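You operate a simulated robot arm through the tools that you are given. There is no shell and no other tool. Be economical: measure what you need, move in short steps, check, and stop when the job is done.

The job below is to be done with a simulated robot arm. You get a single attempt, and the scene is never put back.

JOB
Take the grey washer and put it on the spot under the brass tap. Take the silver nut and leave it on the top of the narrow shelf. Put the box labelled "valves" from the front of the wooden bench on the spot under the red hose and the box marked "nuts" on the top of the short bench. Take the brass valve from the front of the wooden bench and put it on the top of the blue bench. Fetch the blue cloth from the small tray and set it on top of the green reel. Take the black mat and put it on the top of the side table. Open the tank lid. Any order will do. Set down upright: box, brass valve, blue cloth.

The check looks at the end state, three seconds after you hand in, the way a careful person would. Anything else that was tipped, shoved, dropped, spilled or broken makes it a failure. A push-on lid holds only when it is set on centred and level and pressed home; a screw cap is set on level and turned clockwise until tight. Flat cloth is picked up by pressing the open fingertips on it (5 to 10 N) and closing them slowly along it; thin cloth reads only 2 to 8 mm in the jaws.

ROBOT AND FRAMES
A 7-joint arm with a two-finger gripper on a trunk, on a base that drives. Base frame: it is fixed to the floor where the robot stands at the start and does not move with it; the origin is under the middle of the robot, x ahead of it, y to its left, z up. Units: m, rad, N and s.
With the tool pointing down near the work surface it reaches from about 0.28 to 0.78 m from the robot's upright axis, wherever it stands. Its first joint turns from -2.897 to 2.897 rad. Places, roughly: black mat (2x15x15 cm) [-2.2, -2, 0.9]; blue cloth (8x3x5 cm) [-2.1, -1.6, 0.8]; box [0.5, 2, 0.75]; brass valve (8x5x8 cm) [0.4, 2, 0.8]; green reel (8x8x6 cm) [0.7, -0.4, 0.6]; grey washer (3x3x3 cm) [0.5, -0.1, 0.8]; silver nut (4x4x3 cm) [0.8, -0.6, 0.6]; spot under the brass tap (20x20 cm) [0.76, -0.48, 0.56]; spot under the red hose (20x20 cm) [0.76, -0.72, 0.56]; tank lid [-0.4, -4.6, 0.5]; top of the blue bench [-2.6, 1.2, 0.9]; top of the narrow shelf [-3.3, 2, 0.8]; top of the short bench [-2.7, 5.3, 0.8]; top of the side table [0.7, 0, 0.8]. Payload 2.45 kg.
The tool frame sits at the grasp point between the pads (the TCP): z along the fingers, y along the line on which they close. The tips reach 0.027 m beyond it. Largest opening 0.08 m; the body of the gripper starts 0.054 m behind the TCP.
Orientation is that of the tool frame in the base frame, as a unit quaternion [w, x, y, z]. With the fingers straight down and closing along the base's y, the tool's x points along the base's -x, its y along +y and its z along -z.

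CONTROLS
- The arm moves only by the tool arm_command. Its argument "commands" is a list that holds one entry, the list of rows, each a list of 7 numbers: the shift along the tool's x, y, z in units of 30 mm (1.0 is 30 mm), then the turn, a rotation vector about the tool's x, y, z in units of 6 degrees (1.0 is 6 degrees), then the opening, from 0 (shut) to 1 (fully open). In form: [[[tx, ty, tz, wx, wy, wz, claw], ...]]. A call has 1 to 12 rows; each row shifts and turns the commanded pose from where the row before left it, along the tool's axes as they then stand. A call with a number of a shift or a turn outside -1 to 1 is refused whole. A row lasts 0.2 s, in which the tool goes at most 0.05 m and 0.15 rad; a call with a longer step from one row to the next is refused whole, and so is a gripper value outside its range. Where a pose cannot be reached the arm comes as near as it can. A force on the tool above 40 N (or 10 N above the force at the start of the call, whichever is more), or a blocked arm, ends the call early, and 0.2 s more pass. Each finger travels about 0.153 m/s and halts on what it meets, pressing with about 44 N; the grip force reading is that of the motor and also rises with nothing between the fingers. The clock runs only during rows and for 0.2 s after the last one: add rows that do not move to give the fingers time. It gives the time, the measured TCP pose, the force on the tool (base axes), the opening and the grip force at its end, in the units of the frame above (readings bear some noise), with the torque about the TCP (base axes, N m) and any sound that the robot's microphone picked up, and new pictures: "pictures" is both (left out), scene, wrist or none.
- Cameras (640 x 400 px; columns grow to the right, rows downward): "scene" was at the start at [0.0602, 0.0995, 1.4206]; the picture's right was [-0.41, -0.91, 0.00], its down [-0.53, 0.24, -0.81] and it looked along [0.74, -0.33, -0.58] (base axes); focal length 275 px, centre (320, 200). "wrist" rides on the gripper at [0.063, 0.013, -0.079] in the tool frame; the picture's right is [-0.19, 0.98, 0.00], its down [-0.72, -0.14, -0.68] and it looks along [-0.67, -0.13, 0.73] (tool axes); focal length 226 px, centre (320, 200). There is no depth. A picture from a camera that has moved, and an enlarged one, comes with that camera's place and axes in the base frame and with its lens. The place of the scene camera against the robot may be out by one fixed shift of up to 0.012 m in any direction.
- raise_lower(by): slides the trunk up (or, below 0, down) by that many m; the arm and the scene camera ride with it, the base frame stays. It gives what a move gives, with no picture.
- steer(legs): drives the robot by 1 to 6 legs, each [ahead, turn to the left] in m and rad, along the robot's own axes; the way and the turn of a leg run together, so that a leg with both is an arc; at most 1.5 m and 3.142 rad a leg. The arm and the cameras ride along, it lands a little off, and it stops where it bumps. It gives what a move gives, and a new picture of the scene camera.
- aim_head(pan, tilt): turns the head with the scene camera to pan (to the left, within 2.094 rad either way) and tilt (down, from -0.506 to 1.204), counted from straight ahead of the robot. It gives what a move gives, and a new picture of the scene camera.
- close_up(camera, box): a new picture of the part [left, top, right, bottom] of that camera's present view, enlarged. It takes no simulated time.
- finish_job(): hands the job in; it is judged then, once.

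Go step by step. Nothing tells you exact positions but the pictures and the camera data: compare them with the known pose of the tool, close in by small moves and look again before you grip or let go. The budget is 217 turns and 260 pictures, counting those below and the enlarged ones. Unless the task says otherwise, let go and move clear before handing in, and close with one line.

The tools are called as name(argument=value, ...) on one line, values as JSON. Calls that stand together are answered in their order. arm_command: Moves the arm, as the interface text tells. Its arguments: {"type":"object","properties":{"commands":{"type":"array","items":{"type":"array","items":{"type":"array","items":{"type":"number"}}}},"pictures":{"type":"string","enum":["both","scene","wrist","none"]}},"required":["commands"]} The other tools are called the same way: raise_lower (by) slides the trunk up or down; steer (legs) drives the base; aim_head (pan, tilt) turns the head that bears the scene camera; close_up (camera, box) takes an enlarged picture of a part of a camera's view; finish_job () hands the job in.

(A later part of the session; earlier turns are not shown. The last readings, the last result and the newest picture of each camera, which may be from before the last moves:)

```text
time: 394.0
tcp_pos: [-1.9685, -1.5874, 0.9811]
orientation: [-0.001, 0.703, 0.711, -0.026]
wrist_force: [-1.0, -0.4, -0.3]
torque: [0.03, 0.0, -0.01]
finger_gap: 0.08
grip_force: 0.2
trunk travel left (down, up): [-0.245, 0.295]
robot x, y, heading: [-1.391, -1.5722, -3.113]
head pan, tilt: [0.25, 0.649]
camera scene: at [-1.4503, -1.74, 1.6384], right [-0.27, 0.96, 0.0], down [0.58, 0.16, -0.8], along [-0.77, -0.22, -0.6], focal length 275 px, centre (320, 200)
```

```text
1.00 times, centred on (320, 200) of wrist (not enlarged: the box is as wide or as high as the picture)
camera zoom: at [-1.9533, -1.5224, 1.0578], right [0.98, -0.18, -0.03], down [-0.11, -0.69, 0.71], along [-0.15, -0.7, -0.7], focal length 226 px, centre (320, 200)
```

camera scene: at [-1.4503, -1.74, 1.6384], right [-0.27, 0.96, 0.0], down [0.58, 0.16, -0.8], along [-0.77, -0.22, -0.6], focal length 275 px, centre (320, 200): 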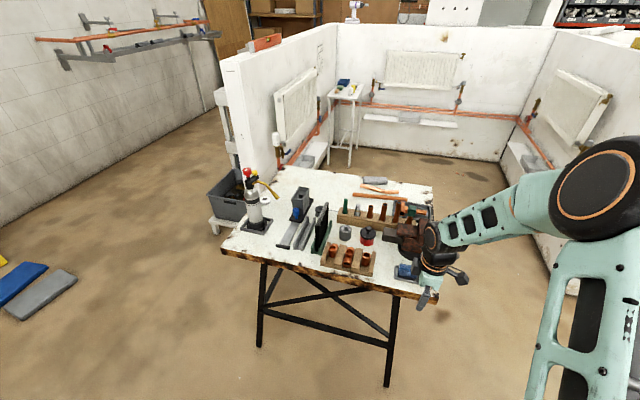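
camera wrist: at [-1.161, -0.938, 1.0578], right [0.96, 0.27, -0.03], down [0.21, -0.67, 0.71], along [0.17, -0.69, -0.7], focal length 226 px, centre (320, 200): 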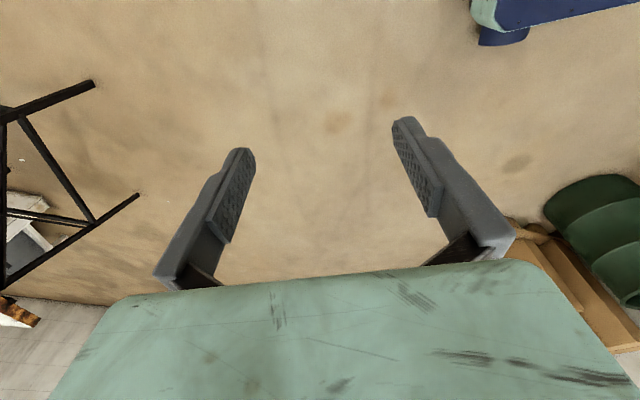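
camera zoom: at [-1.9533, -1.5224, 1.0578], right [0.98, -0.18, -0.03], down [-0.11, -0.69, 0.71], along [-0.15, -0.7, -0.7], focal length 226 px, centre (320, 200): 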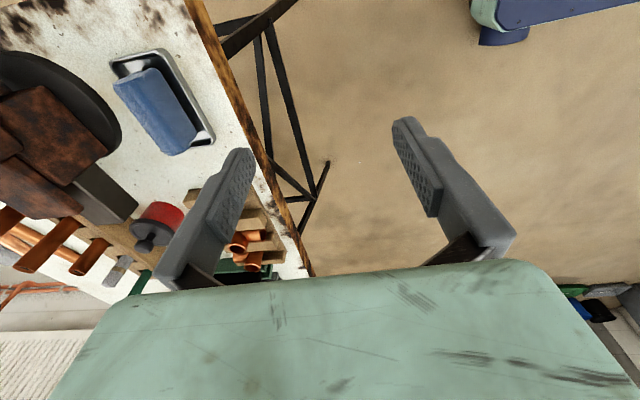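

The cloth is at about (-2.14, -1.597), long axis near y. I align the yaw and lean the hand 40° to the right, still outside the table edge.

arm_command(commands=[[[0, 0, 0, 0, 0, 0.75, 0.9], [0, 0, 0, 0, 0, 0.75, 0.9], [0, 0, 0, 0, -0.95, 0, 0.9], [0, 0, 0, 0, -0.95, 0, 0.9], [0, 0, 0, 0, -0.95, 0, 0.9], [0, 0, 0, 0, -0.95, 0, 0.9], [0, 0, 0, 0, -0.95, 0, 0.9], [0, 0, 0, 0, -0.95, 0, 0.9], [0, 0, 0, 0, -0.95, 0, 0.9], [0, 0, 0, 0, 0, 0, 0.9]]])

```text
time: 396.2
tcp_pos: [-1.9676, -1.5877, 0.9818]
orientation: [0.225, 0.702, 0.614, -0.282]
wrist_force: [-0.2, 0.3, -0.8]
torque: [0.0, 0.02, -0.03]
finger_gap: 0.072
grip_force: 0.0
trunk travel left (down, up): [-0.245, 0.295]
robot x, y, heading: [-1.3884, -1.5698, -3.118]
head pan, tilt: [0.25, 0.649]
camera scene: at [-1.4502, -1.7396, 1.6384], right [-0.27, 0.96, 0.0], down [0.58, 0.16, -0.8], along [-0.77, -0.22, -0.6], focal length 275 px, centre (320, 200)
camera wrist: at [-1.9399, -1.4913, 0.9967], right [0.95, -0.28, 0.1], down [-0.12, -0.06, 0.99], along [-0.28, -0.96, -0.09], focal length 226 px, centre (320, 200)
```

scene: 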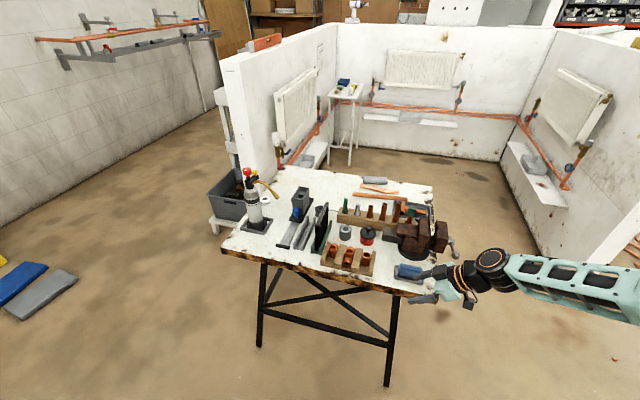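
wrist: 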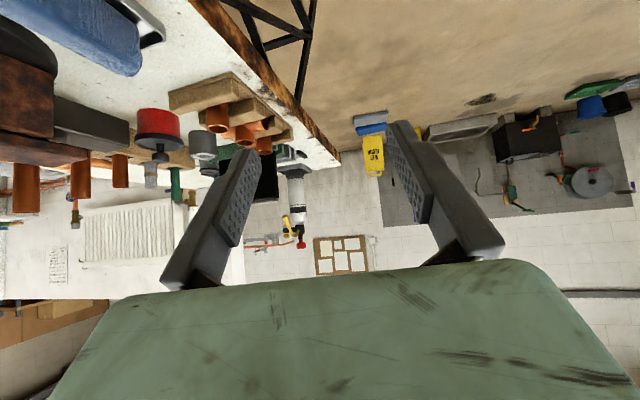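

arm_command(commands=[[[0.45, -0.91, 0.1, 0, 0, 0, 0.75], [0.45, -0.91, 0.1, 0, 0, 0, 0.75], [0.45, -0.91, 0.1, 0, 0, 0, 0.75], [0.45, -0.91, 0.1, 0, 0, 0, 0.75], [0.45, -0.91, 0.1, 0, 0, 0, 0.75], [0.45, -0.89, 0.1, 0, 0, 0, 0.75], [0, 0, 0, 0, 0, 0, 0.75]]])

```text
time: 397.8
tcp_pos: [-2.1247, -1.5179, 0.9182]
orientation: [0.224, 0.702, 0.614, -0.282]
wrist_force: [0.0, 0.4, -0.1]
torque: [0.03, -0.01, 0.0]
finger_gap: 0.0599
grip_force: 0.0
trunk travel left (down, up): [-0.245, 0.295]
robot x, y, heading: [-1.3894, -1.5718, -3.116]
head pan, tilt: [0.25, 0.649]
camera scene: at [-1.4506, -1.7399, 1.6384], right [-0.27, 0.96, 0.0], down [0.58, 0.17, -0.8], along [-0.77, -0.22, -0.6], focal length 275 px, centre (320, 200)
camera wrist: at [-2.0977, -1.4205, 0.9338], right [0.95, -0.28, 0.1], down [-0.12, -0.06, 0.99], along [-0.28, -0.96, -0.09], focal length 226 px, centre (320, 200)
```

scene: 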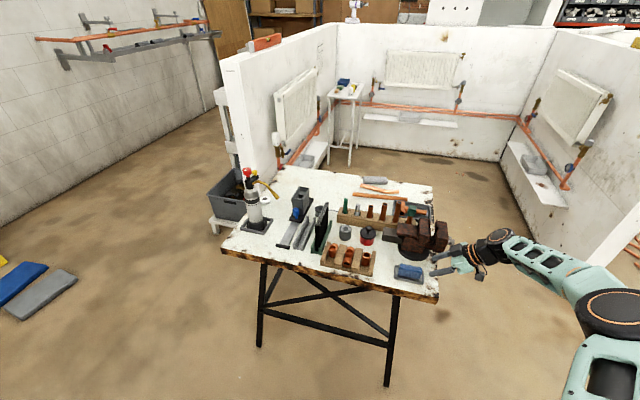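
wrist: 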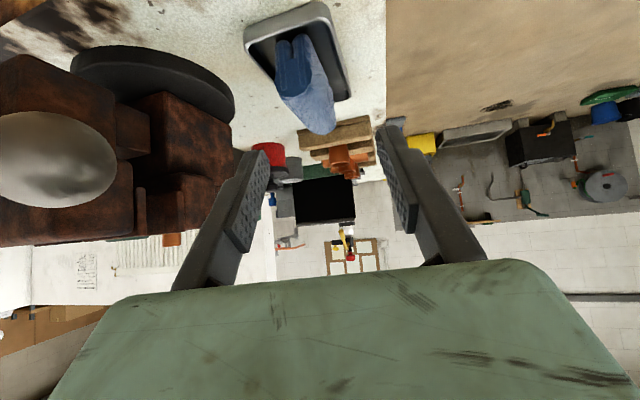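

close_up(camera="wrist", box=[200, 0, 440, 150])

close_up(camera="scene", box=[370, 220, 498, 300])

```text
2.67 times, centred on (320, 75) of wrist
camera zoom: at [-2.0977, -1.4205, 0.9338], right [0.95, -0.28, 0.1], down [-0.12, -0.06, 0.99], along [-0.28, -0.96, -0.09], focal length 603 px, centre (320, 533)
```

zoom: 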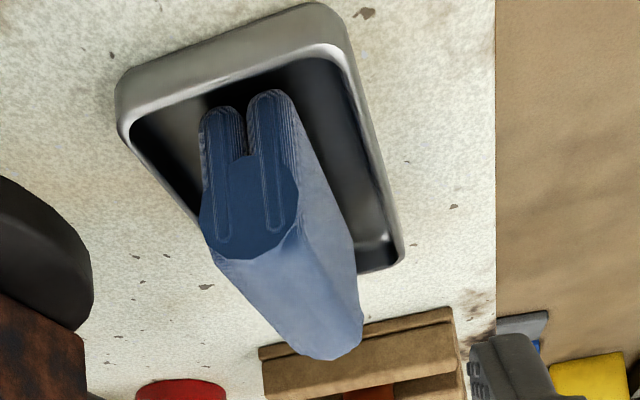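

```text
5.00 times, centred on (434, 260) of scene
camera zoom: at [-1.4506, -1.7399, 1.6384], right [-0.27, 0.96, 0.0], down [0.58, 0.17, -0.8], along [-0.77, -0.22, -0.6], focal length 1374 px, centre (-250, -100)
```

zoom: 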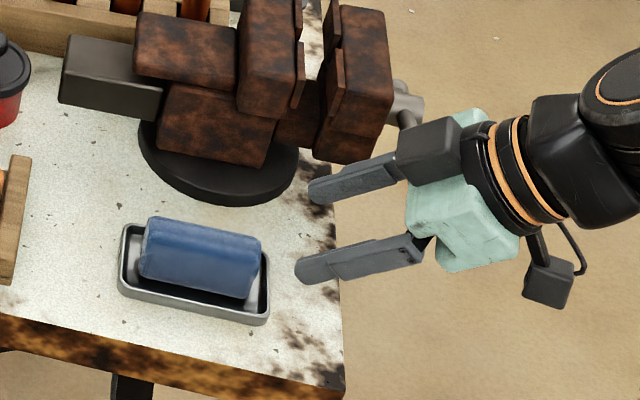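

Refined: cloth centre ≈ (-2.147, -1.600), top z≈0.848. I approach along the finger axis most of the way.

arm_command(commands=[[[-0.2, -0.14, 0.6, 0, 0, 0, 0.65], [-0.19, -0.13, 0.7, 0, 0, 0, 0.65], [0, 0, 0.7, 0, 0, 0, 0.65], [0, 0, 0.5, 0, 0, 0, 0.65], [0, 0, 0, 0, 0, 0, 0.65]]])

close_up(camera="scene", box=[370, 220, 498, 300])

```text
time: 399.0
tcp_pos: [-2.1424, -1.5741, 0.8724]
orientation: [0.224, 0.703, 0.614, -0.282]
wrist_force: [-0.7, -0.3, 0.1]
torque: [-0.03, 0.0, 0.01]
finger_gap: 0.052
grip_force: 0.0
trunk travel left (down, up): [-0.245, 0.295]
robot x, y, heading: [-1.3894, -1.568, -3.118]
head pan, tilt: [0.25, 0.649]
camera scene: at [-1.4504, -1.74, 1.6383], right [-0.27, 0.96, 0.0], down [0.58, 0.17, -0.8], along [-0.77, -0.22, -0.6], focal length 275 px, centre (320, 200)
camera wrist: at [-2.1149, -1.4774, 0.8875], right [0.95, -0.29, 0.1], down [-0.12, -0.06, 0.99], along [-0.28, -0.96, -0.09], focal length 226 px, centre (320, 200)
```

scene: 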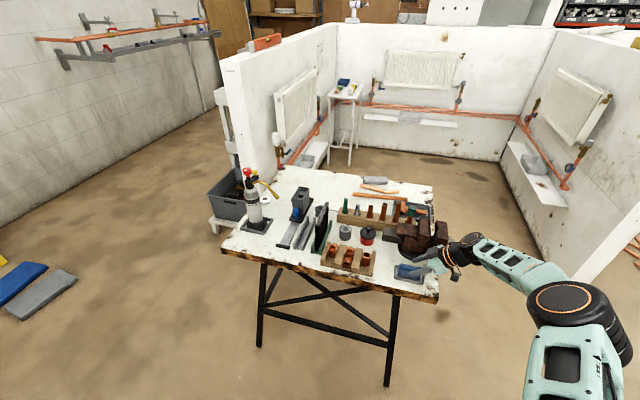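
wrist: 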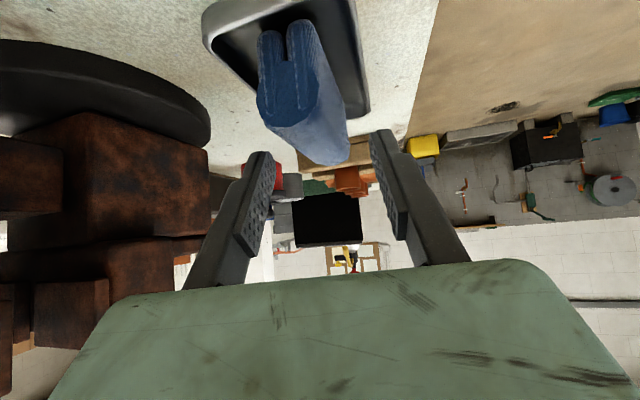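

```text
5.00 times, centred on (434, 260) of scene
camera zoom: at [-1.4504, -1.74, 1.6383], right [-0.27, 0.96, 0.0], down [0.58, 0.17, -0.8], along [-0.77, -0.22, -0.6], focal length 1374 px, centre (-250, -100)
```

zoom: 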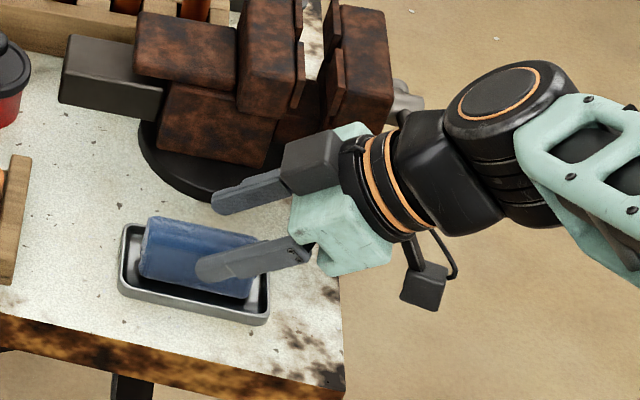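

Lined up. Straight in 4 cm and close gently.

arm_command(commands=[[[0, 0, 0.5, 0, 0, 0, 0.65], [0, 0, 0.5, 0, 0, 0, 0.65], [0, 0, 0.27, 0, 0, 0, 0.65], [0, 0, 0, 0, 0, 0, 0.65], [0, 0, 0, 0, 0, 0, 0.45], [0, 0, 0, 0, 0, 0, 0.3], [0, 0, 0, 0, 0, 0, 0.15], [0, 0, 0, 0, 0, 0, 0], [0, 0, 0, 0, 0, 0, 0]]])

close_up(camera="scene", box=[370, 220, 498, 300])

```text
time: 401.0
tcp_pos: [-2.1473, -1.598, 0.8432]
orientation: [0.224, 0.703, 0.614, -0.282]
wrist_force: [0.9, 1.4, -0.5]
torque: [0.01, -0.01, 0.02]
finger_gap: 0.0273
grip_force: 44.0
trunk travel left (down, up): [-0.245, 0.295]
robot x, y, heading: [-1.3917, -1.5734, -3.11]
head pan, tilt: [0.25, 0.649]
camera scene: at [-1.4504, -1.7399, 1.6383], right [-0.27, 0.96, 0.0], down [0.58, 0.17, -0.8], along [-0.77, -0.22, -0.6], focal length 275 px, centre (320, 200)
camera wrist: at [-2.1205, -1.5012, 0.8585], right [0.95, -0.28, 0.1], down [-0.12, -0.06, 0.99], along [-0.28, -0.96, -0.09], focal length 226 px, centre (320, 200)
```

scene: 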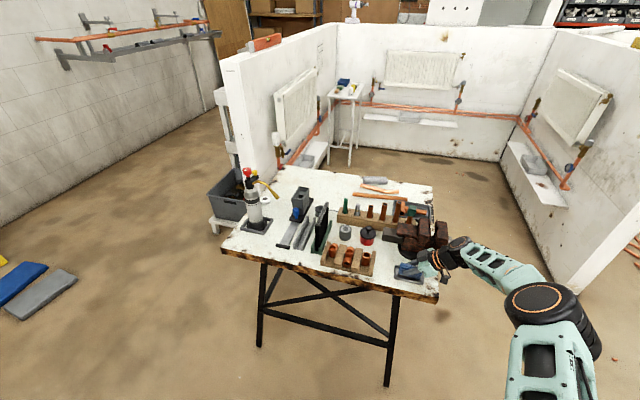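
wrist: 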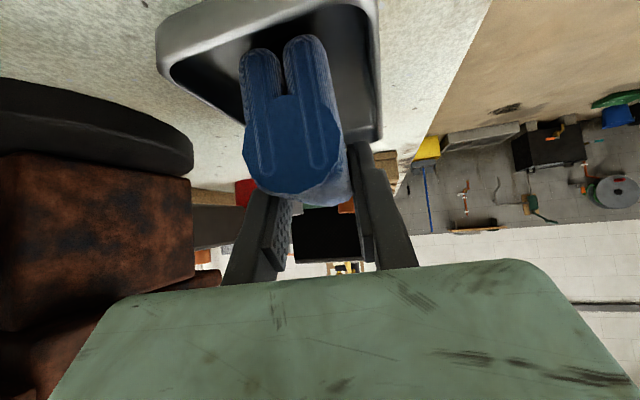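

```text
5.00 times, centred on (434, 260) of scene
camera zoom: at [-1.4504, -1.7399, 1.6383], right [-0.27, 0.96, 0.0], down [0.58, 0.17, -0.8], along [-0.77, -0.22, -0.6], focal length 1374 px, centre (-250, -100)
```

zoom: 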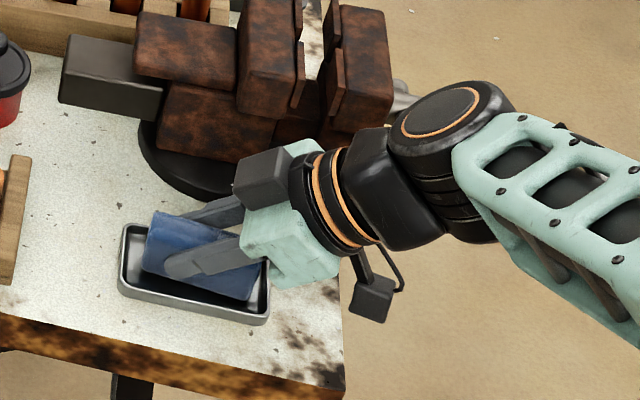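

The cloth is gripped (27 mm). I lift straight up and retreat east from the table.

arm_command(commands=[[[-0.3, 0, -0.35, 0, 0, 0, 0], [-0.67, -0.03, -0.74, 0, 0, 0, 0], [-0.67, -0.03, -0.74, 0, 0, 0, 0], [-0.67, -0.03, -0.74, 0, 0, 0, 0], [-0.67, -0.03, -0.74, 0, 0, 0, 0], [0, 0.9, 0, 0, 0, 0, 0], [0, 0.9, 0, 0, 0, 0, 0], [0, 0.9, 0, 0, 0, 0, 0], [0, 0.9, 0, 0, 0, 0, 0], [0, 0.9, 0, 0, 0, 0, 0], [0, 0, 0, 0, 0, 0, 0]]])

```text
time: 403.4
tcp_pos: [-2.0139, -1.618, 0.9735]
orientation: [0.224, 0.703, 0.614, -0.282]
wrist_force: [0.0, 0.3, -0.9]
torque: [0.02, 0.0, 0.03]
finger_gap: 0.0268
grip_force: 43.7
trunk travel left (down, up): [-0.245, 0.295]
robot x, y, heading: [-1.3892, -1.5698, -3.12]
head pan, tilt: [0.25, 0.649]
camera scene: at [-1.4501, -1.7399, 1.6383], right [-0.27, 0.96, 0.0], down [0.58, 0.17, -0.8], along [-0.77, -0.22, -0.6], focal length 275 px, centre (320, 200)
camera wrist: at [-1.986, -1.5216, 0.9884], right [0.95, -0.29, 0.1], down [-0.12, -0.06, 0.99], along [-0.28, -0.96, -0.09], focal length 226 px, centre (320, 200)
```

scene: 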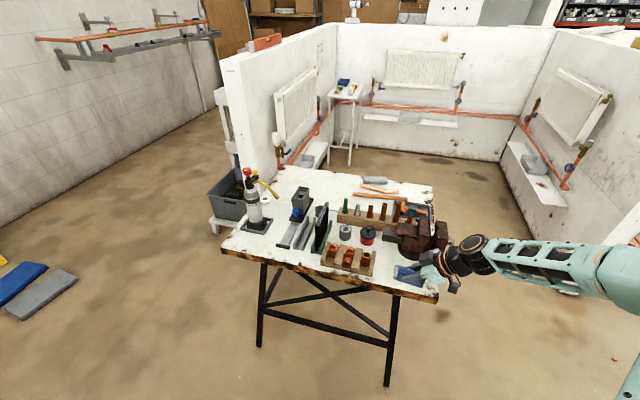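
wrist: 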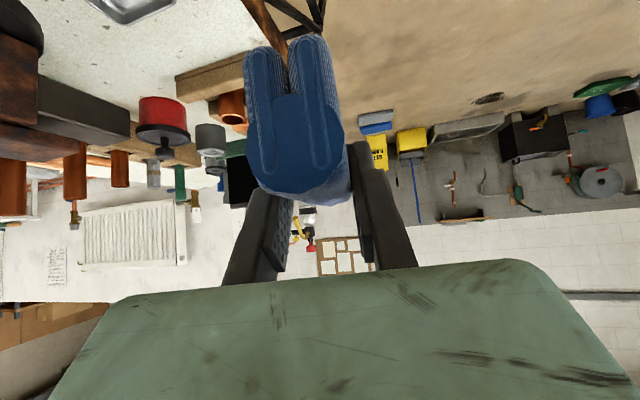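

Cloth secure. I drive back to the low bench area, stopping short.

steer(legs=[[-0.4, 0], [0, -2.24], [0.89, 0], [0, -0.92]])

aim_head(pan=0.1, tilt=0.5)

```text
time: 418.2
tcp_pos: [0.2031, -0.8587, 0.9729]
orientation: [0.288, -0.594, 0.719, 0.216]
wrist_force: [0.0, 0.0, -0.9]
torque: [0.02, -0.01, 0.01]
finger_gap: 0.027
grip_force: 44.8
trunk travel left (down, up): [-0.245, 0.295]
robot x, y, heading: [-0.4207, -0.8674, -0.032]
head pan, tilt: [0.25, 0.649]
camera scene: at [-0.3532, -0.7164, 1.6384], right [0.22, -0.98, 0.0], down [-0.59, -0.13, -0.8], along [0.78, 0.17, -0.6], focal length 275 px, centre (320, 200)
```

scene: 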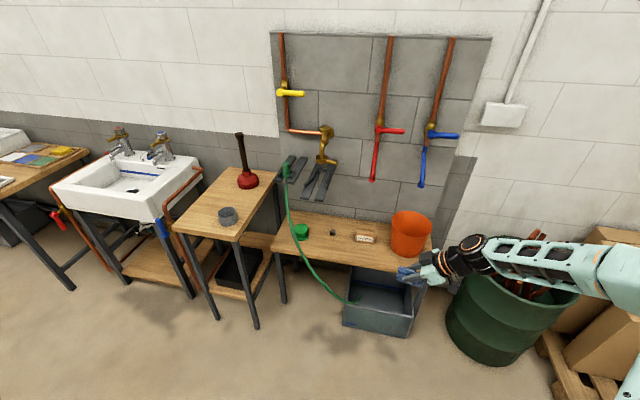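

```text
time: 418.9
tcp_pos: [0.2038, -0.8585, 0.9741]
orientation: [0.289, -0.593, 0.72, 0.215]
wrist_force: [-0.5, -0.2, -0.1]
torque: [0.0, -0.01, 0.01]
finger_gap: 0.0272
grip_force: 44.0
trunk travel left (down, up): [-0.245, 0.295]
robot x, y, heading: [-0.4243, -0.8697, -0.029]
head pan, tilt: [0.099, 0.499]
camera scene: at [-0.3472, -0.7288, 1.6517], right [0.07, -1.0, 0.0], down [-0.48, -0.03, -0.88], along [0.88, 0.06, -0.48], focal length 275 px, centre (320, 200)
```

scene: 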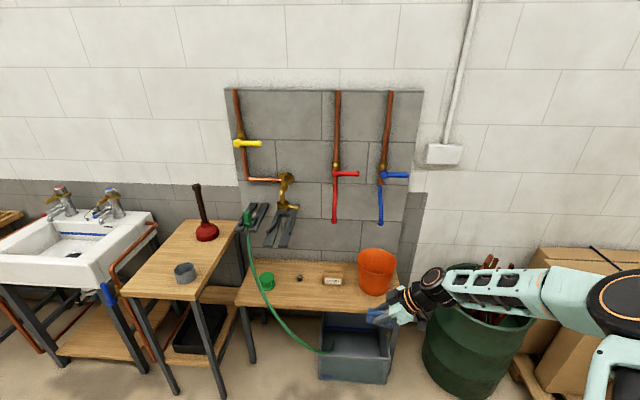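

The arm comes in from the right with elbow out, which suits the reel: it avoids the forks and the hose. I tuck a little, step up to the bench and lower the trunk.

arm_command(commands=[[[0, 0.9, 0, 0, 0, 0, 0], [0, 0.9, 0, 0, 0, 0, 0], [0, 0.9, 0, 0, 0, 0, 0], [0, 0.9, 0, 0, 0, 0, 0], [0, 0, 0, 0, 0, 0, 0]]], pictures="none")

steer(legs=[[0, 0.2], [0.42, 0], [0, -0.17]])

raise_lower(by=-0.22)

aim_head(pan=0.3, tilt=0.65)

```text
time: 420.1
tcp_pos: [0.0974, -0.8366, 0.97]
orientation: [0.288, -0.594, 0.719, 0.217]
wrist_force: [0.4, 0.6, -0.3]
torque: [0.0, -0.01, 0.02]
finger_gap: 0.0271
grip_force: 44.1
trunk travel left (down, up): [-0.245, 0.295]
robot x, y, heading: [-0.4244, -0.8696, -0.035]
head pan, tilt: [0.099, 0.499]
```

```text
time: 424.1
tcp_pos: [0.506, -0.7511, 0.9709]
orientation: [0.285, -0.604, 0.711, 0.221]
wrist_force: [-0.3, 0.6, -1.5]
torque: [0.02, -0.04, 0.01]
finger_gap: 0.0267
grip_force: 44.4
trunk travel left (down, up): [-0.245, 0.295]
robot x, y, heading: [-0.0141, -0.7985, -0.007]
head pan, tilt: [0.099, 0.499]
camera scene: at [0.0587, -0.6569, 1.6518], right [0.09, -1.0, 0.0], down [-0.48, -0.04, -0.88], along [0.87, 0.08, -0.48], focal length 275 px, centre (320, 200)
```

scene: 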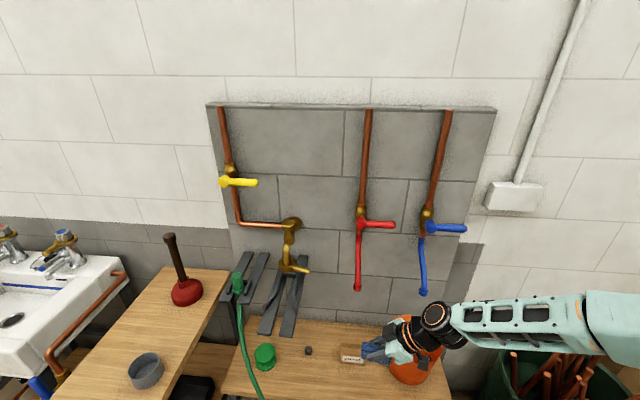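

```text
time: 426.4
tcp_pos: [0.5062, -0.7511, 0.7504]
orientation: [0.285, -0.603, 0.712, 0.22]
wrist_force: [0.5, -0.6, -0.9]
torque: [0.0, 0.02, 0.0]
finger_gap: 0.0272
grip_force: 44.3
trunk travel left (down, up): [-0.025, 0.515]
robot x, y, heading: [-0.0139, -0.8026, -0.003]
head pan, tilt: [0.099, 0.499]
```

```text
time: 427.2
tcp_pos: [0.5052, -0.751, 0.7511]
orientation: [0.286, -0.604, 0.711, 0.22]
wrist_force: [0.5, -0.3, -0.1]
torque: [-0.02, -0.01, -0.05]
finger_gap: 0.0267
grip_force: 44.1
trunk travel left (down, up): [-0.025, 0.515]
robot x, y, heading: [-0.0132, -0.7971, -0.004]
head pan, tilt: [0.3, 0.649]
camera scene: at [0.0511, -0.6398, 1.4184], right [0.29, -0.96, 0.0], down [-0.58, -0.18, -0.8], along [0.76, 0.23, -0.6], focal length 275 px, centre (320, 200)
```

scene: 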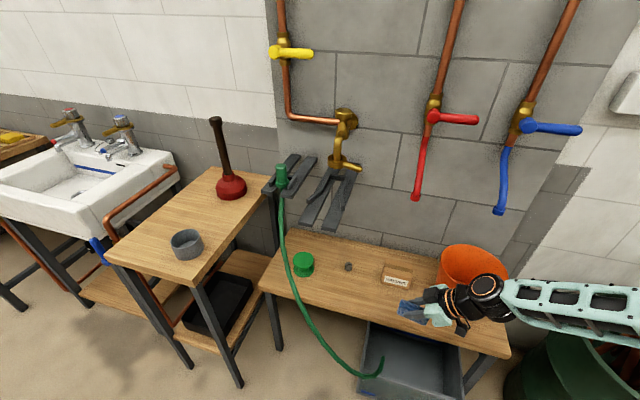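

close_up(camera="scene", box=[250, 140, 490, 290])

close_up(camera="wrist", box=[0, 0, 640, 400])

```text
2.67 times, centred on (370, 215) of scene
camera zoom: at [0.0511, -0.6398, 1.4184], right [0.29, -0.96, 0.0], down [-0.58, -0.18, -0.8], along [0.76, 0.23, -0.6], focal length 733 px, centre (187, 160)
```

zoom: 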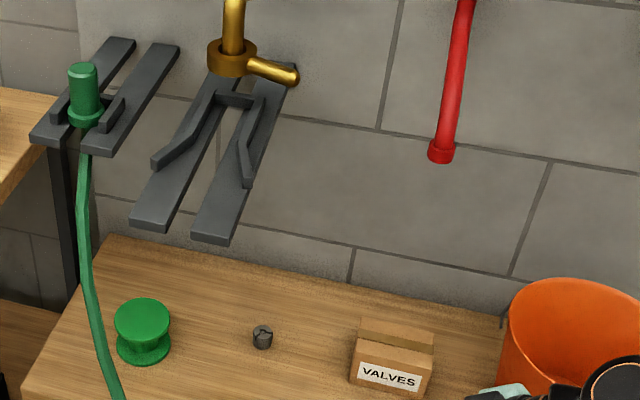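

```text
1.00 times, centred on (320, 200) of wrist (not enlarged: the box is as wide or as high as the picture)
camera zoom: at [0.476, -0.8475, 0.7654], right [-0.94, 0.31, 0.1], down [0.12, 0.05, 0.99], along [0.3, 0.95, -0.09], focal length 226 px, centre (320, 200)
```

zoom: 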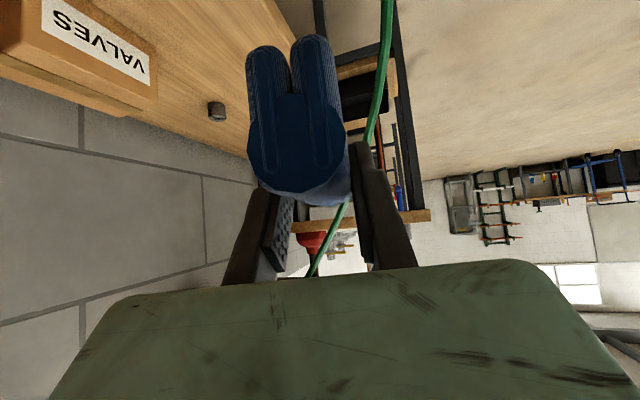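

Triangulating, the hose runs in front-left of the reel (x ≤ 0.61 below z 0.82); the reel is at (0.70, -0.379), top z≈0.608. I bring the cloth in from the right at low height.

arm_command(commands=[[[-0.58, -0.21, 0.88, 0, 0, 0, 0], [-0.58, -0.21, 0.88, 0, 0, 0, 0], [-0.58, -0.21, 0.88, 0, 0, 0, 0], [-0.58, -0.21, 0.88, 0, 0, 0, 0], [-0.58, -0.21, 0.88, 0, 0, 0, 0], [-0.58, -0.21, 0.88, 0, 0, 0, 0], [-0.58, -0.21, 0.88, 0, 0, 0, 0], [0, 0, 0, 0, 0, 0, 0]]])

close_up(camera="scene", box=[230, 140, 550, 340])

```text
time: 429.0
tcp_pos: [0.5873, -0.546, 0.6974]
orientation: [0.285, -0.603, 0.712, 0.22]
wrist_force: [-0.3, 0.3, -1.1]
torque: [0.01, 0.01, 0.02]
finger_gap: 0.0269
grip_force: 44.0
trunk travel left (down, up): [-0.025, 0.515]
robot x, y, heading: [-0.0135, -0.8007, -0.007]
head pan, tilt: [0.3, 0.649]
camera scene: at [0.0513, -0.6393, 1.4183], right [0.29, -0.96, 0.0], down [-0.58, -0.18, -0.8], along [0.76, 0.23, -0.61], focal length 275 px, centre (320, 200)
camera wrist: at [0.5577, -0.6424, 0.7124], right [-0.94, 0.31, 0.1], down [0.12, 0.05, 0.99], along [0.3, 0.95, -0.09], focal length 226 px, centre (320, 200)
```

scene: 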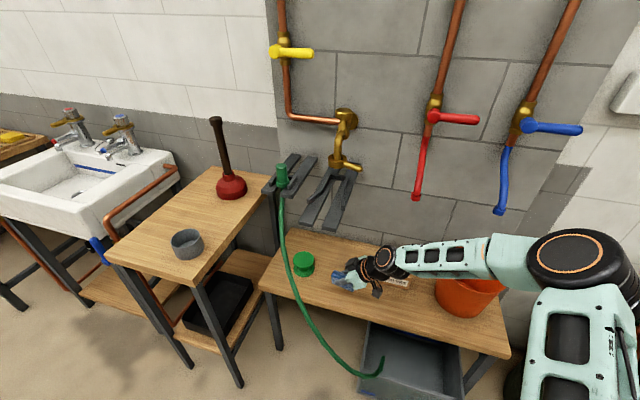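
wrist: 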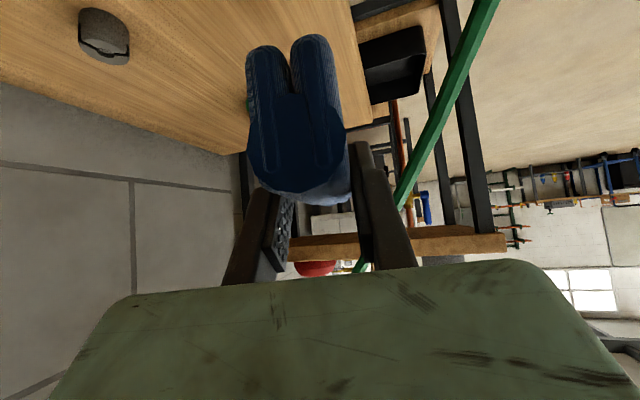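

```text
2.00 times, centred on (390, 240) of scene
camera zoom: at [0.0513, -0.6393, 1.4183], right [0.29, -0.96, 0.0], down [-0.58, -0.18, -0.8], along [0.76, 0.23, -0.61], focal length 549 px, centre (180, 120)
```

zoom: 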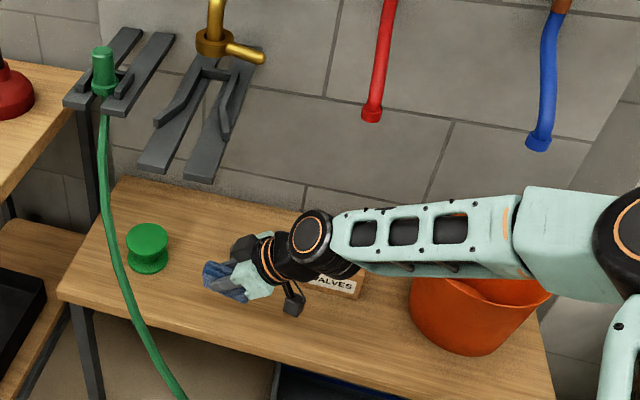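

arm_command(commands=[[[-0.64, -0.55, 0.65, 0, 0, 0, 0], [-0.64, -0.55, 0.65, 0, 0, 0, 0], [-0.64, -0.55, 0.65, 0, 0, 0, 0], [-0.64, -0.55, 0.65, 0, 0, 0, 0], [-0.64, -0.55, 0.65, 0, 0, 0, 0], [0, 0, 0, 0, 0, 0, 0]]])

close_up(camera="scene", box=[230, 140, 550, 340])

close_up(camera="wrist", box=[160, 0, 480, 200])

```text
time: 430.4
tcp_pos: [0.6924, -0.4264, 0.6917]
orientation: [0.285, -0.604, 0.711, 0.22]
wrist_force: [0.3, -0.2, -0.8]
torque: [-0.03, 0.01, 0.02]
finger_gap: 0.0269
grip_force: 43.8
trunk travel left (down, up): [-0.025, 0.515]
robot x, y, heading: [-0.0132, -0.7973, -0.002]
head pan, tilt: [0.3, 0.649]
camera scene: at [0.0514, -0.6392, 1.4183], right [0.29, -0.96, 0.0], down [-0.58, -0.18, -0.8], along [0.76, 0.23, -0.61], focal length 275 px, centre (320, 200)
camera wrist: at [0.6628, -0.5232, 0.7062], right [-0.94, 0.31, 0.1], down [0.12, 0.05, 0.99], along [0.3, 0.95, -0.09], focal length 226 px, centre (320, 200)
```

scene: 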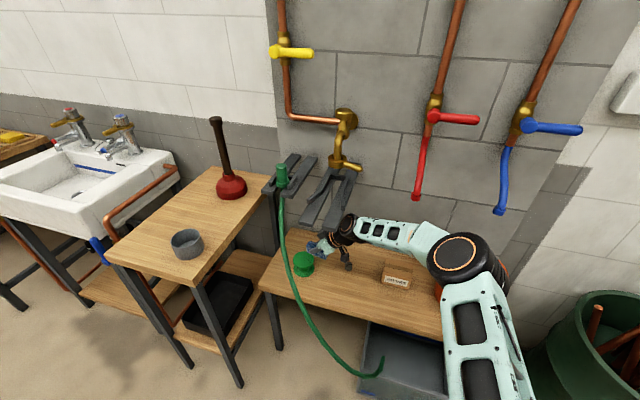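
wrist: 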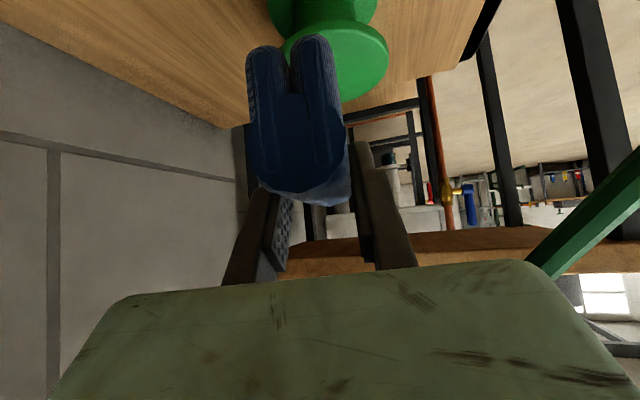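

```text
2.00 times, centred on (390, 240) of scene
camera zoom: at [0.0514, -0.6392, 1.4183], right [0.29, -0.96, 0.0], down [-0.58, -0.18, -0.8], along [0.76, 0.23, -0.61], focal length 549 px, centre (180, 120)
```

zoom: 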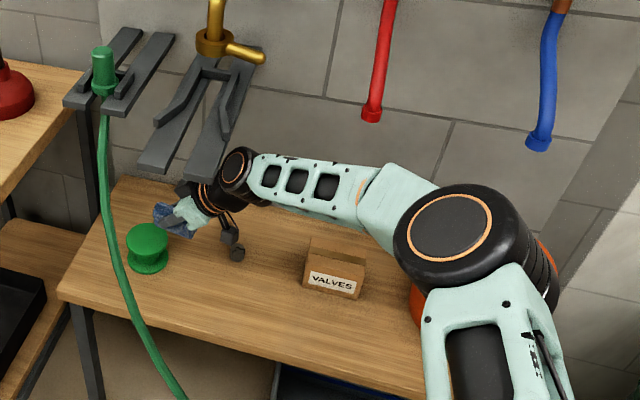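

```text
2.00 times, centred on (320, 100) of wrist
camera zoom: at [0.6628, -0.5232, 0.7062], right [-0.94, 0.31, 0.1], down [0.12, 0.05, 0.99], along [0.3, 0.95, -0.09], focal length 452 px, centre (320, 400)
```

zoom: 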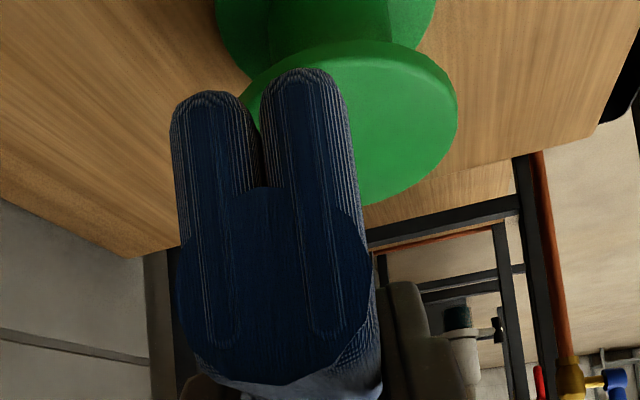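

The reel top is centred about (0.695, -0.383) by this view. I move over it.

arm_command(commands=[[[-0.42, 0.08, 0.6, 0, 0, 0, 0], [-0.42, 0.08, 0.6, 0, 0, 0, 0], [0, 0, 0, 0, 0, 0, 0]]])

close_up(camera="scene", box=[260, 200, 420, 300])

close_up(camera="wrist", box=[160, 0, 480, 200])

```text
time: 431.2
tcp_pos: [0.6963, -0.3854, 0.6811]
orientation: [0.285, -0.603, 0.712, 0.22]
wrist_force: [0.1, -0.5, -0.7]
torque: [0.01, 0.0, 0.01]
finger_gap: 0.0268
grip_force: 43.8
trunk travel left (down, up): [-0.025, 0.515]
robot x, y, heading: [-0.0106, -0.8009, -0.001]
head pan, tilt: [0.3, 0.649]
camera scene: at [0.0513, -0.6392, 1.4183], right [0.29, -0.96, 0.0], down [-0.58, -0.18, -0.8], along [0.76, 0.23, -0.61], focal length 275 px, centre (320, 200)
camera wrist: at [0.666, -0.4813, 0.6958], right [-0.94, 0.31, 0.1], down [0.12, 0.05, 0.99], along [0.3, 0.95, -0.09], focal length 226 px, centre (320, 200)
```

scene: 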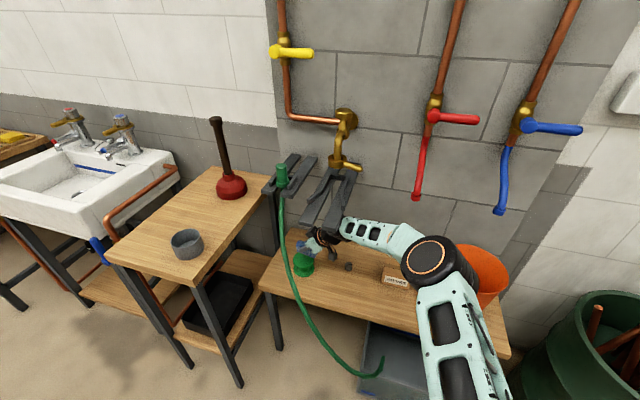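
wrist: 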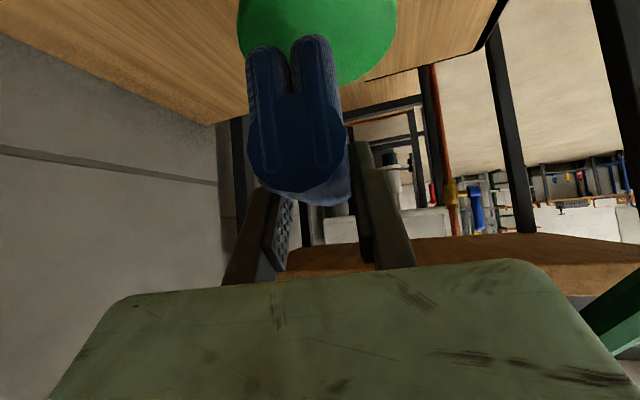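

```text
4.00 times, centred on (340, 250) of scene
camera zoom: at [0.0513, -0.6392, 1.4183], right [0.29, -0.96, 0.0], down [-0.58, -0.18, -0.8], along [0.76, 0.23, -0.61], focal length 1099 px, centre (240, 0)
```

zoom: 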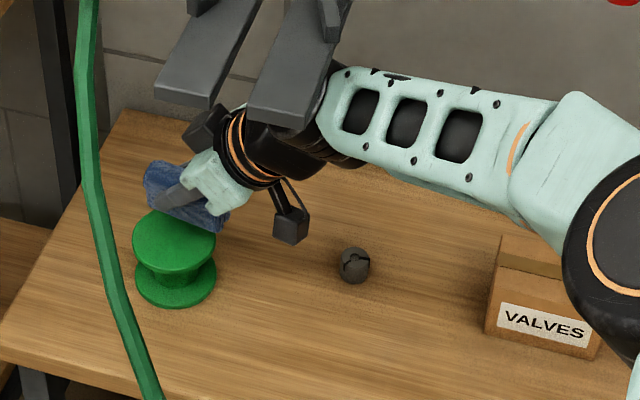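

```text
2.00 times, centred on (320, 100) of wrist
camera zoom: at [0.666, -0.4813, 0.6958], right [-0.94, 0.31, 0.1], down [0.12, 0.05, 0.99], along [0.3, 0.95, -0.09], focal length 452 px, centre (320, 400)
```

zoom: 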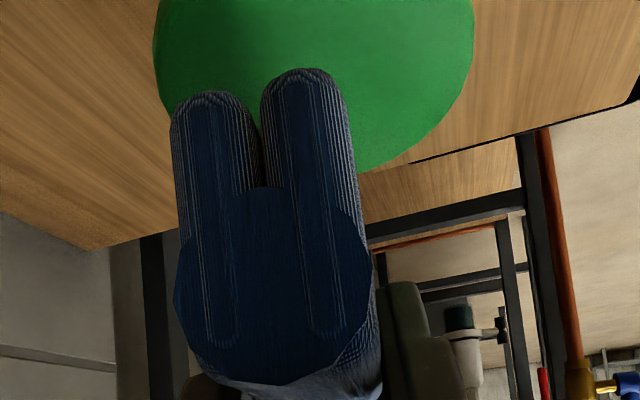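

Reel centre refines to (0.693, -0.379). Small shift and down 2 cm, then contact in small steps.

arm_command(commands=[[[0.31, 0.16, 0.61, 0, 0, 0, 0], [0, 0, 0, 0, 0, 0, 0]]], pictures="none")

arm_command(commands=[[[0.09, 0.004, 0.1, 0, 0, 0, 0], [0, 0, 0, 0, 0, 0, 0]]], pictures="wrist")

close_up(camera="scene", box=[260, 200, 420, 300])

```text
time: 431.8
tcp_pos: [0.6932, -0.3786, 0.6614]
orientation: [0.285, -0.604, 0.711, 0.22]
wrist_force: [0.8, 0.8, 0.0]
torque: [0.0, 0.01, 0.01]
finger_gap: 0.0273
grip_force: 44.0
trunk travel left (down, up): [-0.025, 0.515]
robot x, y, heading: [-0.0137, -0.8008, -0.004]
head pan, tilt: [0.3, 0.649]
```

```text
time: 432.4
tcp_pos: [0.6936, -0.3796, 0.6579]
orientation: [0.285, -0.604, 0.71, 0.222]
wrist_force: [-0.3, 0.0, -0.5]
torque: [0.01, 0.03, -0.01]
finger_gap: 0.0267
grip_force: 44.1
trunk travel left (down, up): [-0.025, 0.515]
robot x, y, heading: [-0.0137, -0.7993, -0.007]
head pan, tilt: [0.3, 0.649]
camera wrist: at [0.663, -0.4756, 0.6724], right [-0.94, 0.31, 0.1], down [0.12, 0.05, 0.99], along [0.3, 0.95, -0.09], focal length 226 px, centre (320, 200)
```

wrist: 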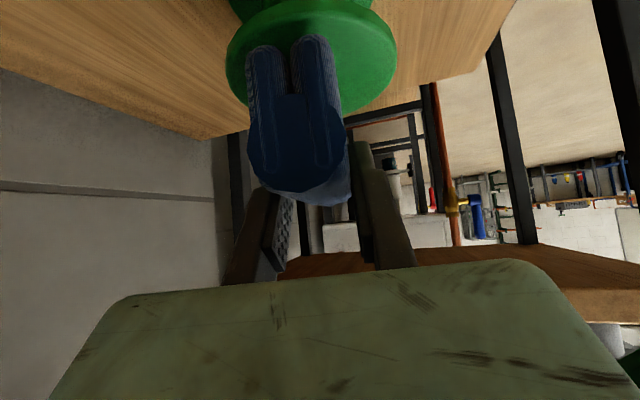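

```text
4.00 times, centred on (340, 250) of scene
camera zoom: at [0.0512, -0.6395, 1.4183], right [0.29, -0.96, 0.0], down [-0.58, -0.18, -0.8], along [0.76, 0.23, -0.6], focal length 1099 px, centre (240, 0)
```

zoom: 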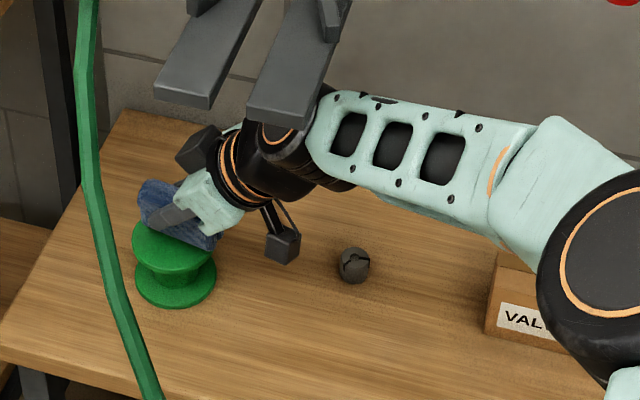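

arm_command(commands=[[[0.07, 0.003, 0.075, 0, 0, 0, 0], [0, 0, 0, 0, 0, 0, 0], [0.07, 0.003, 0.075, 0, 0, 0, 0], [0, 0, 0, 0, 0, 0, 0]]], pictures="none")

arm_command(commands=[[[0.07, 0.003, 0.075, 0, 0, 0, 0], [0, 0, 0, 0, 0, 0, 0]]], pictures="none")

arm_command(commands=[[[0.07, 0.003, 0.075, 0, 0, 0, 0], [0, 0, 0, 0, 0, 0, 0]]], pictures="wrist")

```text
time: 433.4
tcp_pos: [0.693, -0.3788, 0.651]
orientation: [0.285, -0.603, 0.711, 0.22]
wrist_force: [0.2, 0.1, -0.7]
torque: [0.03, 0.01, -0.01]
finger_gap: 0.0267
grip_force: 44.3
trunk travel left (down, up): [-0.025, 0.515]
robot x, y, heading: [-0.0132, -0.7992, -0.009]
head pan, tilt: [0.3, 0.649]
```

```text
time: 434.0
tcp_pos: [0.6936, -0.3793, 0.6507]
orientation: [0.285, -0.604, 0.711, 0.221]
wrist_force: [0.4, 0.0, -0.9]
torque: [-0.01, 0.0, 0.0]
finger_gap: 0.027
grip_force: 44.0
trunk travel left (down, up): [-0.025, 0.515]
robot x, y, heading: [-0.0126, -0.8014, -0.007]
head pan, tilt: [0.3, 0.649]
```

```text
time: 434.6
tcp_pos: [0.6929, -0.3791, 0.6467]
orientation: [0.286, -0.604, 0.711, 0.22]
wrist_force: [-1.0, -0.8, 5.1]
torque: [-0.18, 0.25, 0.03]
finger_gap: 0.0269
grip_force: 43.8
trunk travel left (down, up): [-0.025, 0.515]
robot x, y, heading: [-0.0135, -0.7976, -0.006]
head pan, tilt: [0.3, 0.649]
camera wrist: at [0.6632, -0.4759, 0.6616], right [-0.94, 0.31, 0.1], down [0.12, 0.05, 0.99], along [0.31, 0.95, -0.09], focal length 226 px, centre (320, 200)
```

wrist: 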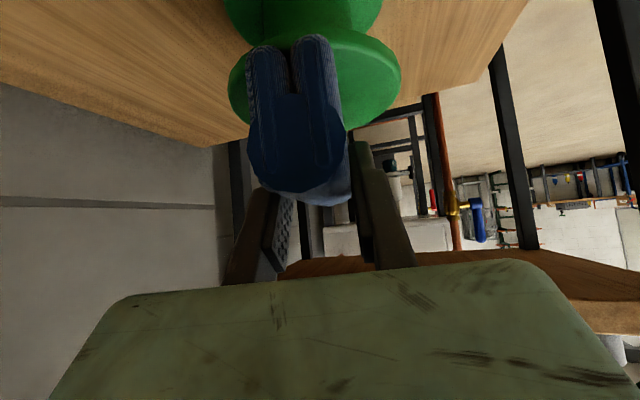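

Contact on the reel. I press 1 mm more and release slowly, then withdraw along the finger axis.

arm_command(commands=[[[0.025, 0, 0.03, 0, 0, 0, 0], [0, 0, 0, 0, 0, 0, 0.36], [0, 0, 0, 0, 0, 0, 0.42], [0, 0, 0, 0, 0, 0, 0.55], [0, 0, 0, 0, 0, 0, 0.55]]], pictures="wrist")

close_up(camera="scene", box=[260, 200, 420, 300])

```text
time: 435.8
tcp_pos: [0.6941, -0.3793, 0.6435]
orientation: [0.285, -0.603, 0.711, 0.22]
wrist_force: [0.3, 0.0, -0.2]
torque: [0.0, 0.02, 0.01]
finger_gap: 0.0436
grip_force: 0.1
trunk travel left (down, up): [-0.025, 0.515]
robot x, y, heading: [-0.0103, -0.8015, -0.005]
head pan, tilt: [0.3, 0.649]
camera wrist: at [0.6631, -0.4758, 0.6598], right [-0.94, 0.31, 0.1], down [0.12, 0.05, 0.99], along [0.3, 0.95, -0.09], focal length 226 px, centre (320, 200)
```

wrist: 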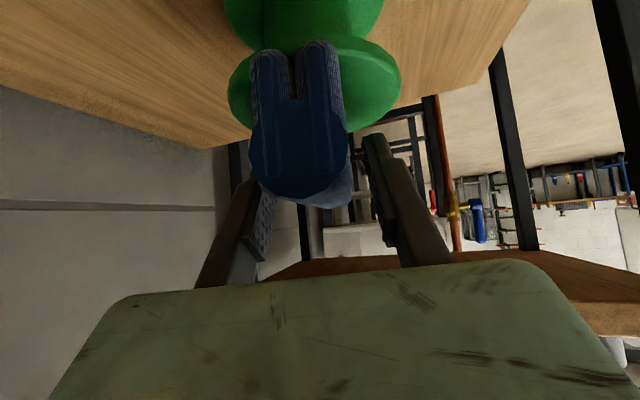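

```text
4.00 times, centred on (340, 250) of scene
camera zoom: at [0.0512, -0.6395, 1.4183], right [0.29, -0.96, 0.0], down [-0.58, -0.18, -0.8], along [0.76, 0.23, -0.6], focal length 1099 px, centre (240, 0)
```

zoom: 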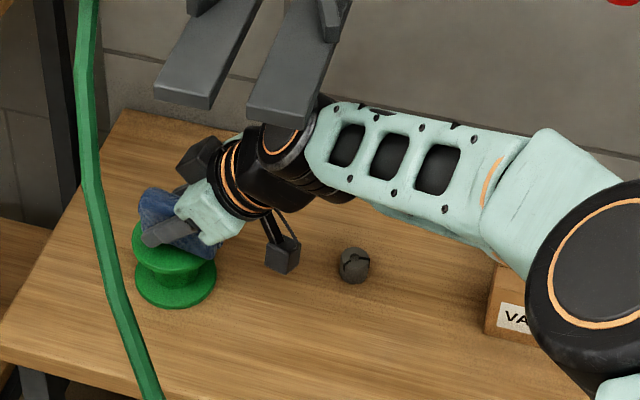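

The cloth stands on the reel. To stay below the forks I slide the fingers out horizontally along the cloth's length, then back out the way I came.

arm_command(commands=[[[0.33, 0, -0.3, 0, 0, 0, 0.55], [0.66, -0.02, -0.6, 0, 0, 0, 0.55], [0.66, -0.02, -0.6, 0, 0, 0, 0.55], [0.66, -0.02, -0.6, 0, 0, 0, 0.55], [0, 0, 0, 0, 0, 0, 0.55]]])

close_up(camera="scene", box=[260, 200, 420, 300])

```text
time: 437.0
tcp_pos: [0.6771, -0.4709, 0.6445]
orientation: [0.286, -0.603, 0.711, 0.221]
wrist_force: [-0.1, 0.0, -0.9]
torque: [-0.02, -0.04, 0.0]
finger_gap: 0.0442
grip_force: 0.0
trunk travel left (down, up): [-0.025, 0.515]
robot x, y, heading: [-0.0132, -0.8006, -0.011]
head pan, tilt: [0.3, 0.649]
camera scene: at [0.0511, -0.6398, 1.4184], right [0.29, -0.96, 0.0], down [-0.58, -0.18, -0.8], along [0.76, 0.23, -0.6], focal length 275 px, centre (320, 200)
camera wrist: at [0.6477, -0.5689, 0.6603], right [-0.94, 0.31, 0.1], down [0.12, 0.05, 0.99], along [0.3, 0.95, -0.09], focal length 226 px, centre (320, 200)
```

scene: 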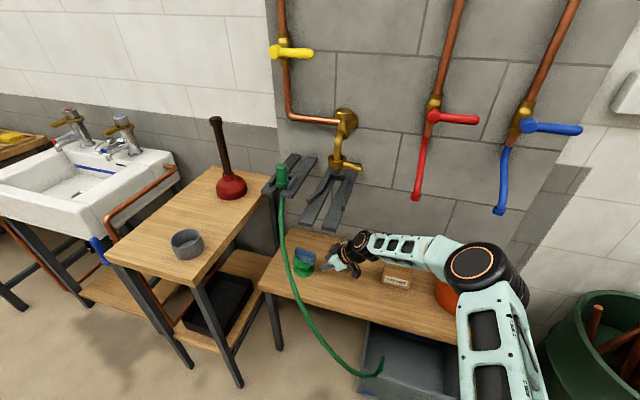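
wrist: 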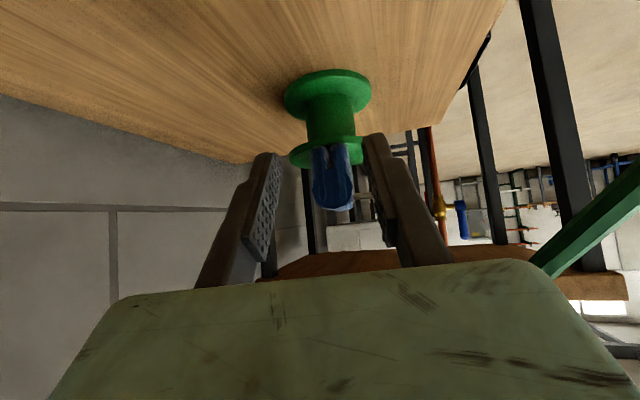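

```text
4.00 times, centred on (340, 250) of scene
camera zoom: at [0.0511, -0.6398, 1.4184], right [0.29, -0.96, 0.0], down [-0.58, -0.18, -0.8], along [0.76, 0.23, -0.6], focal length 1099 px, centre (240, 0)
```

zoom: 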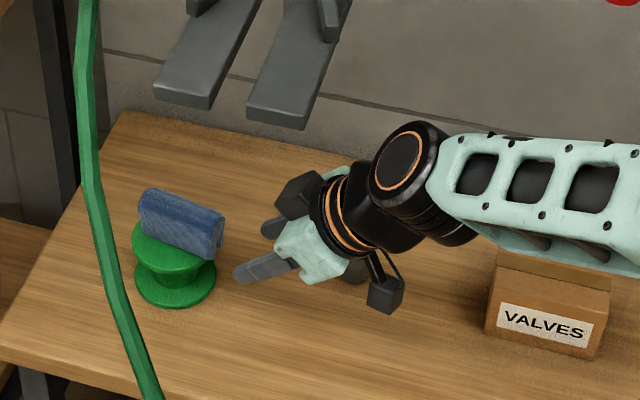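

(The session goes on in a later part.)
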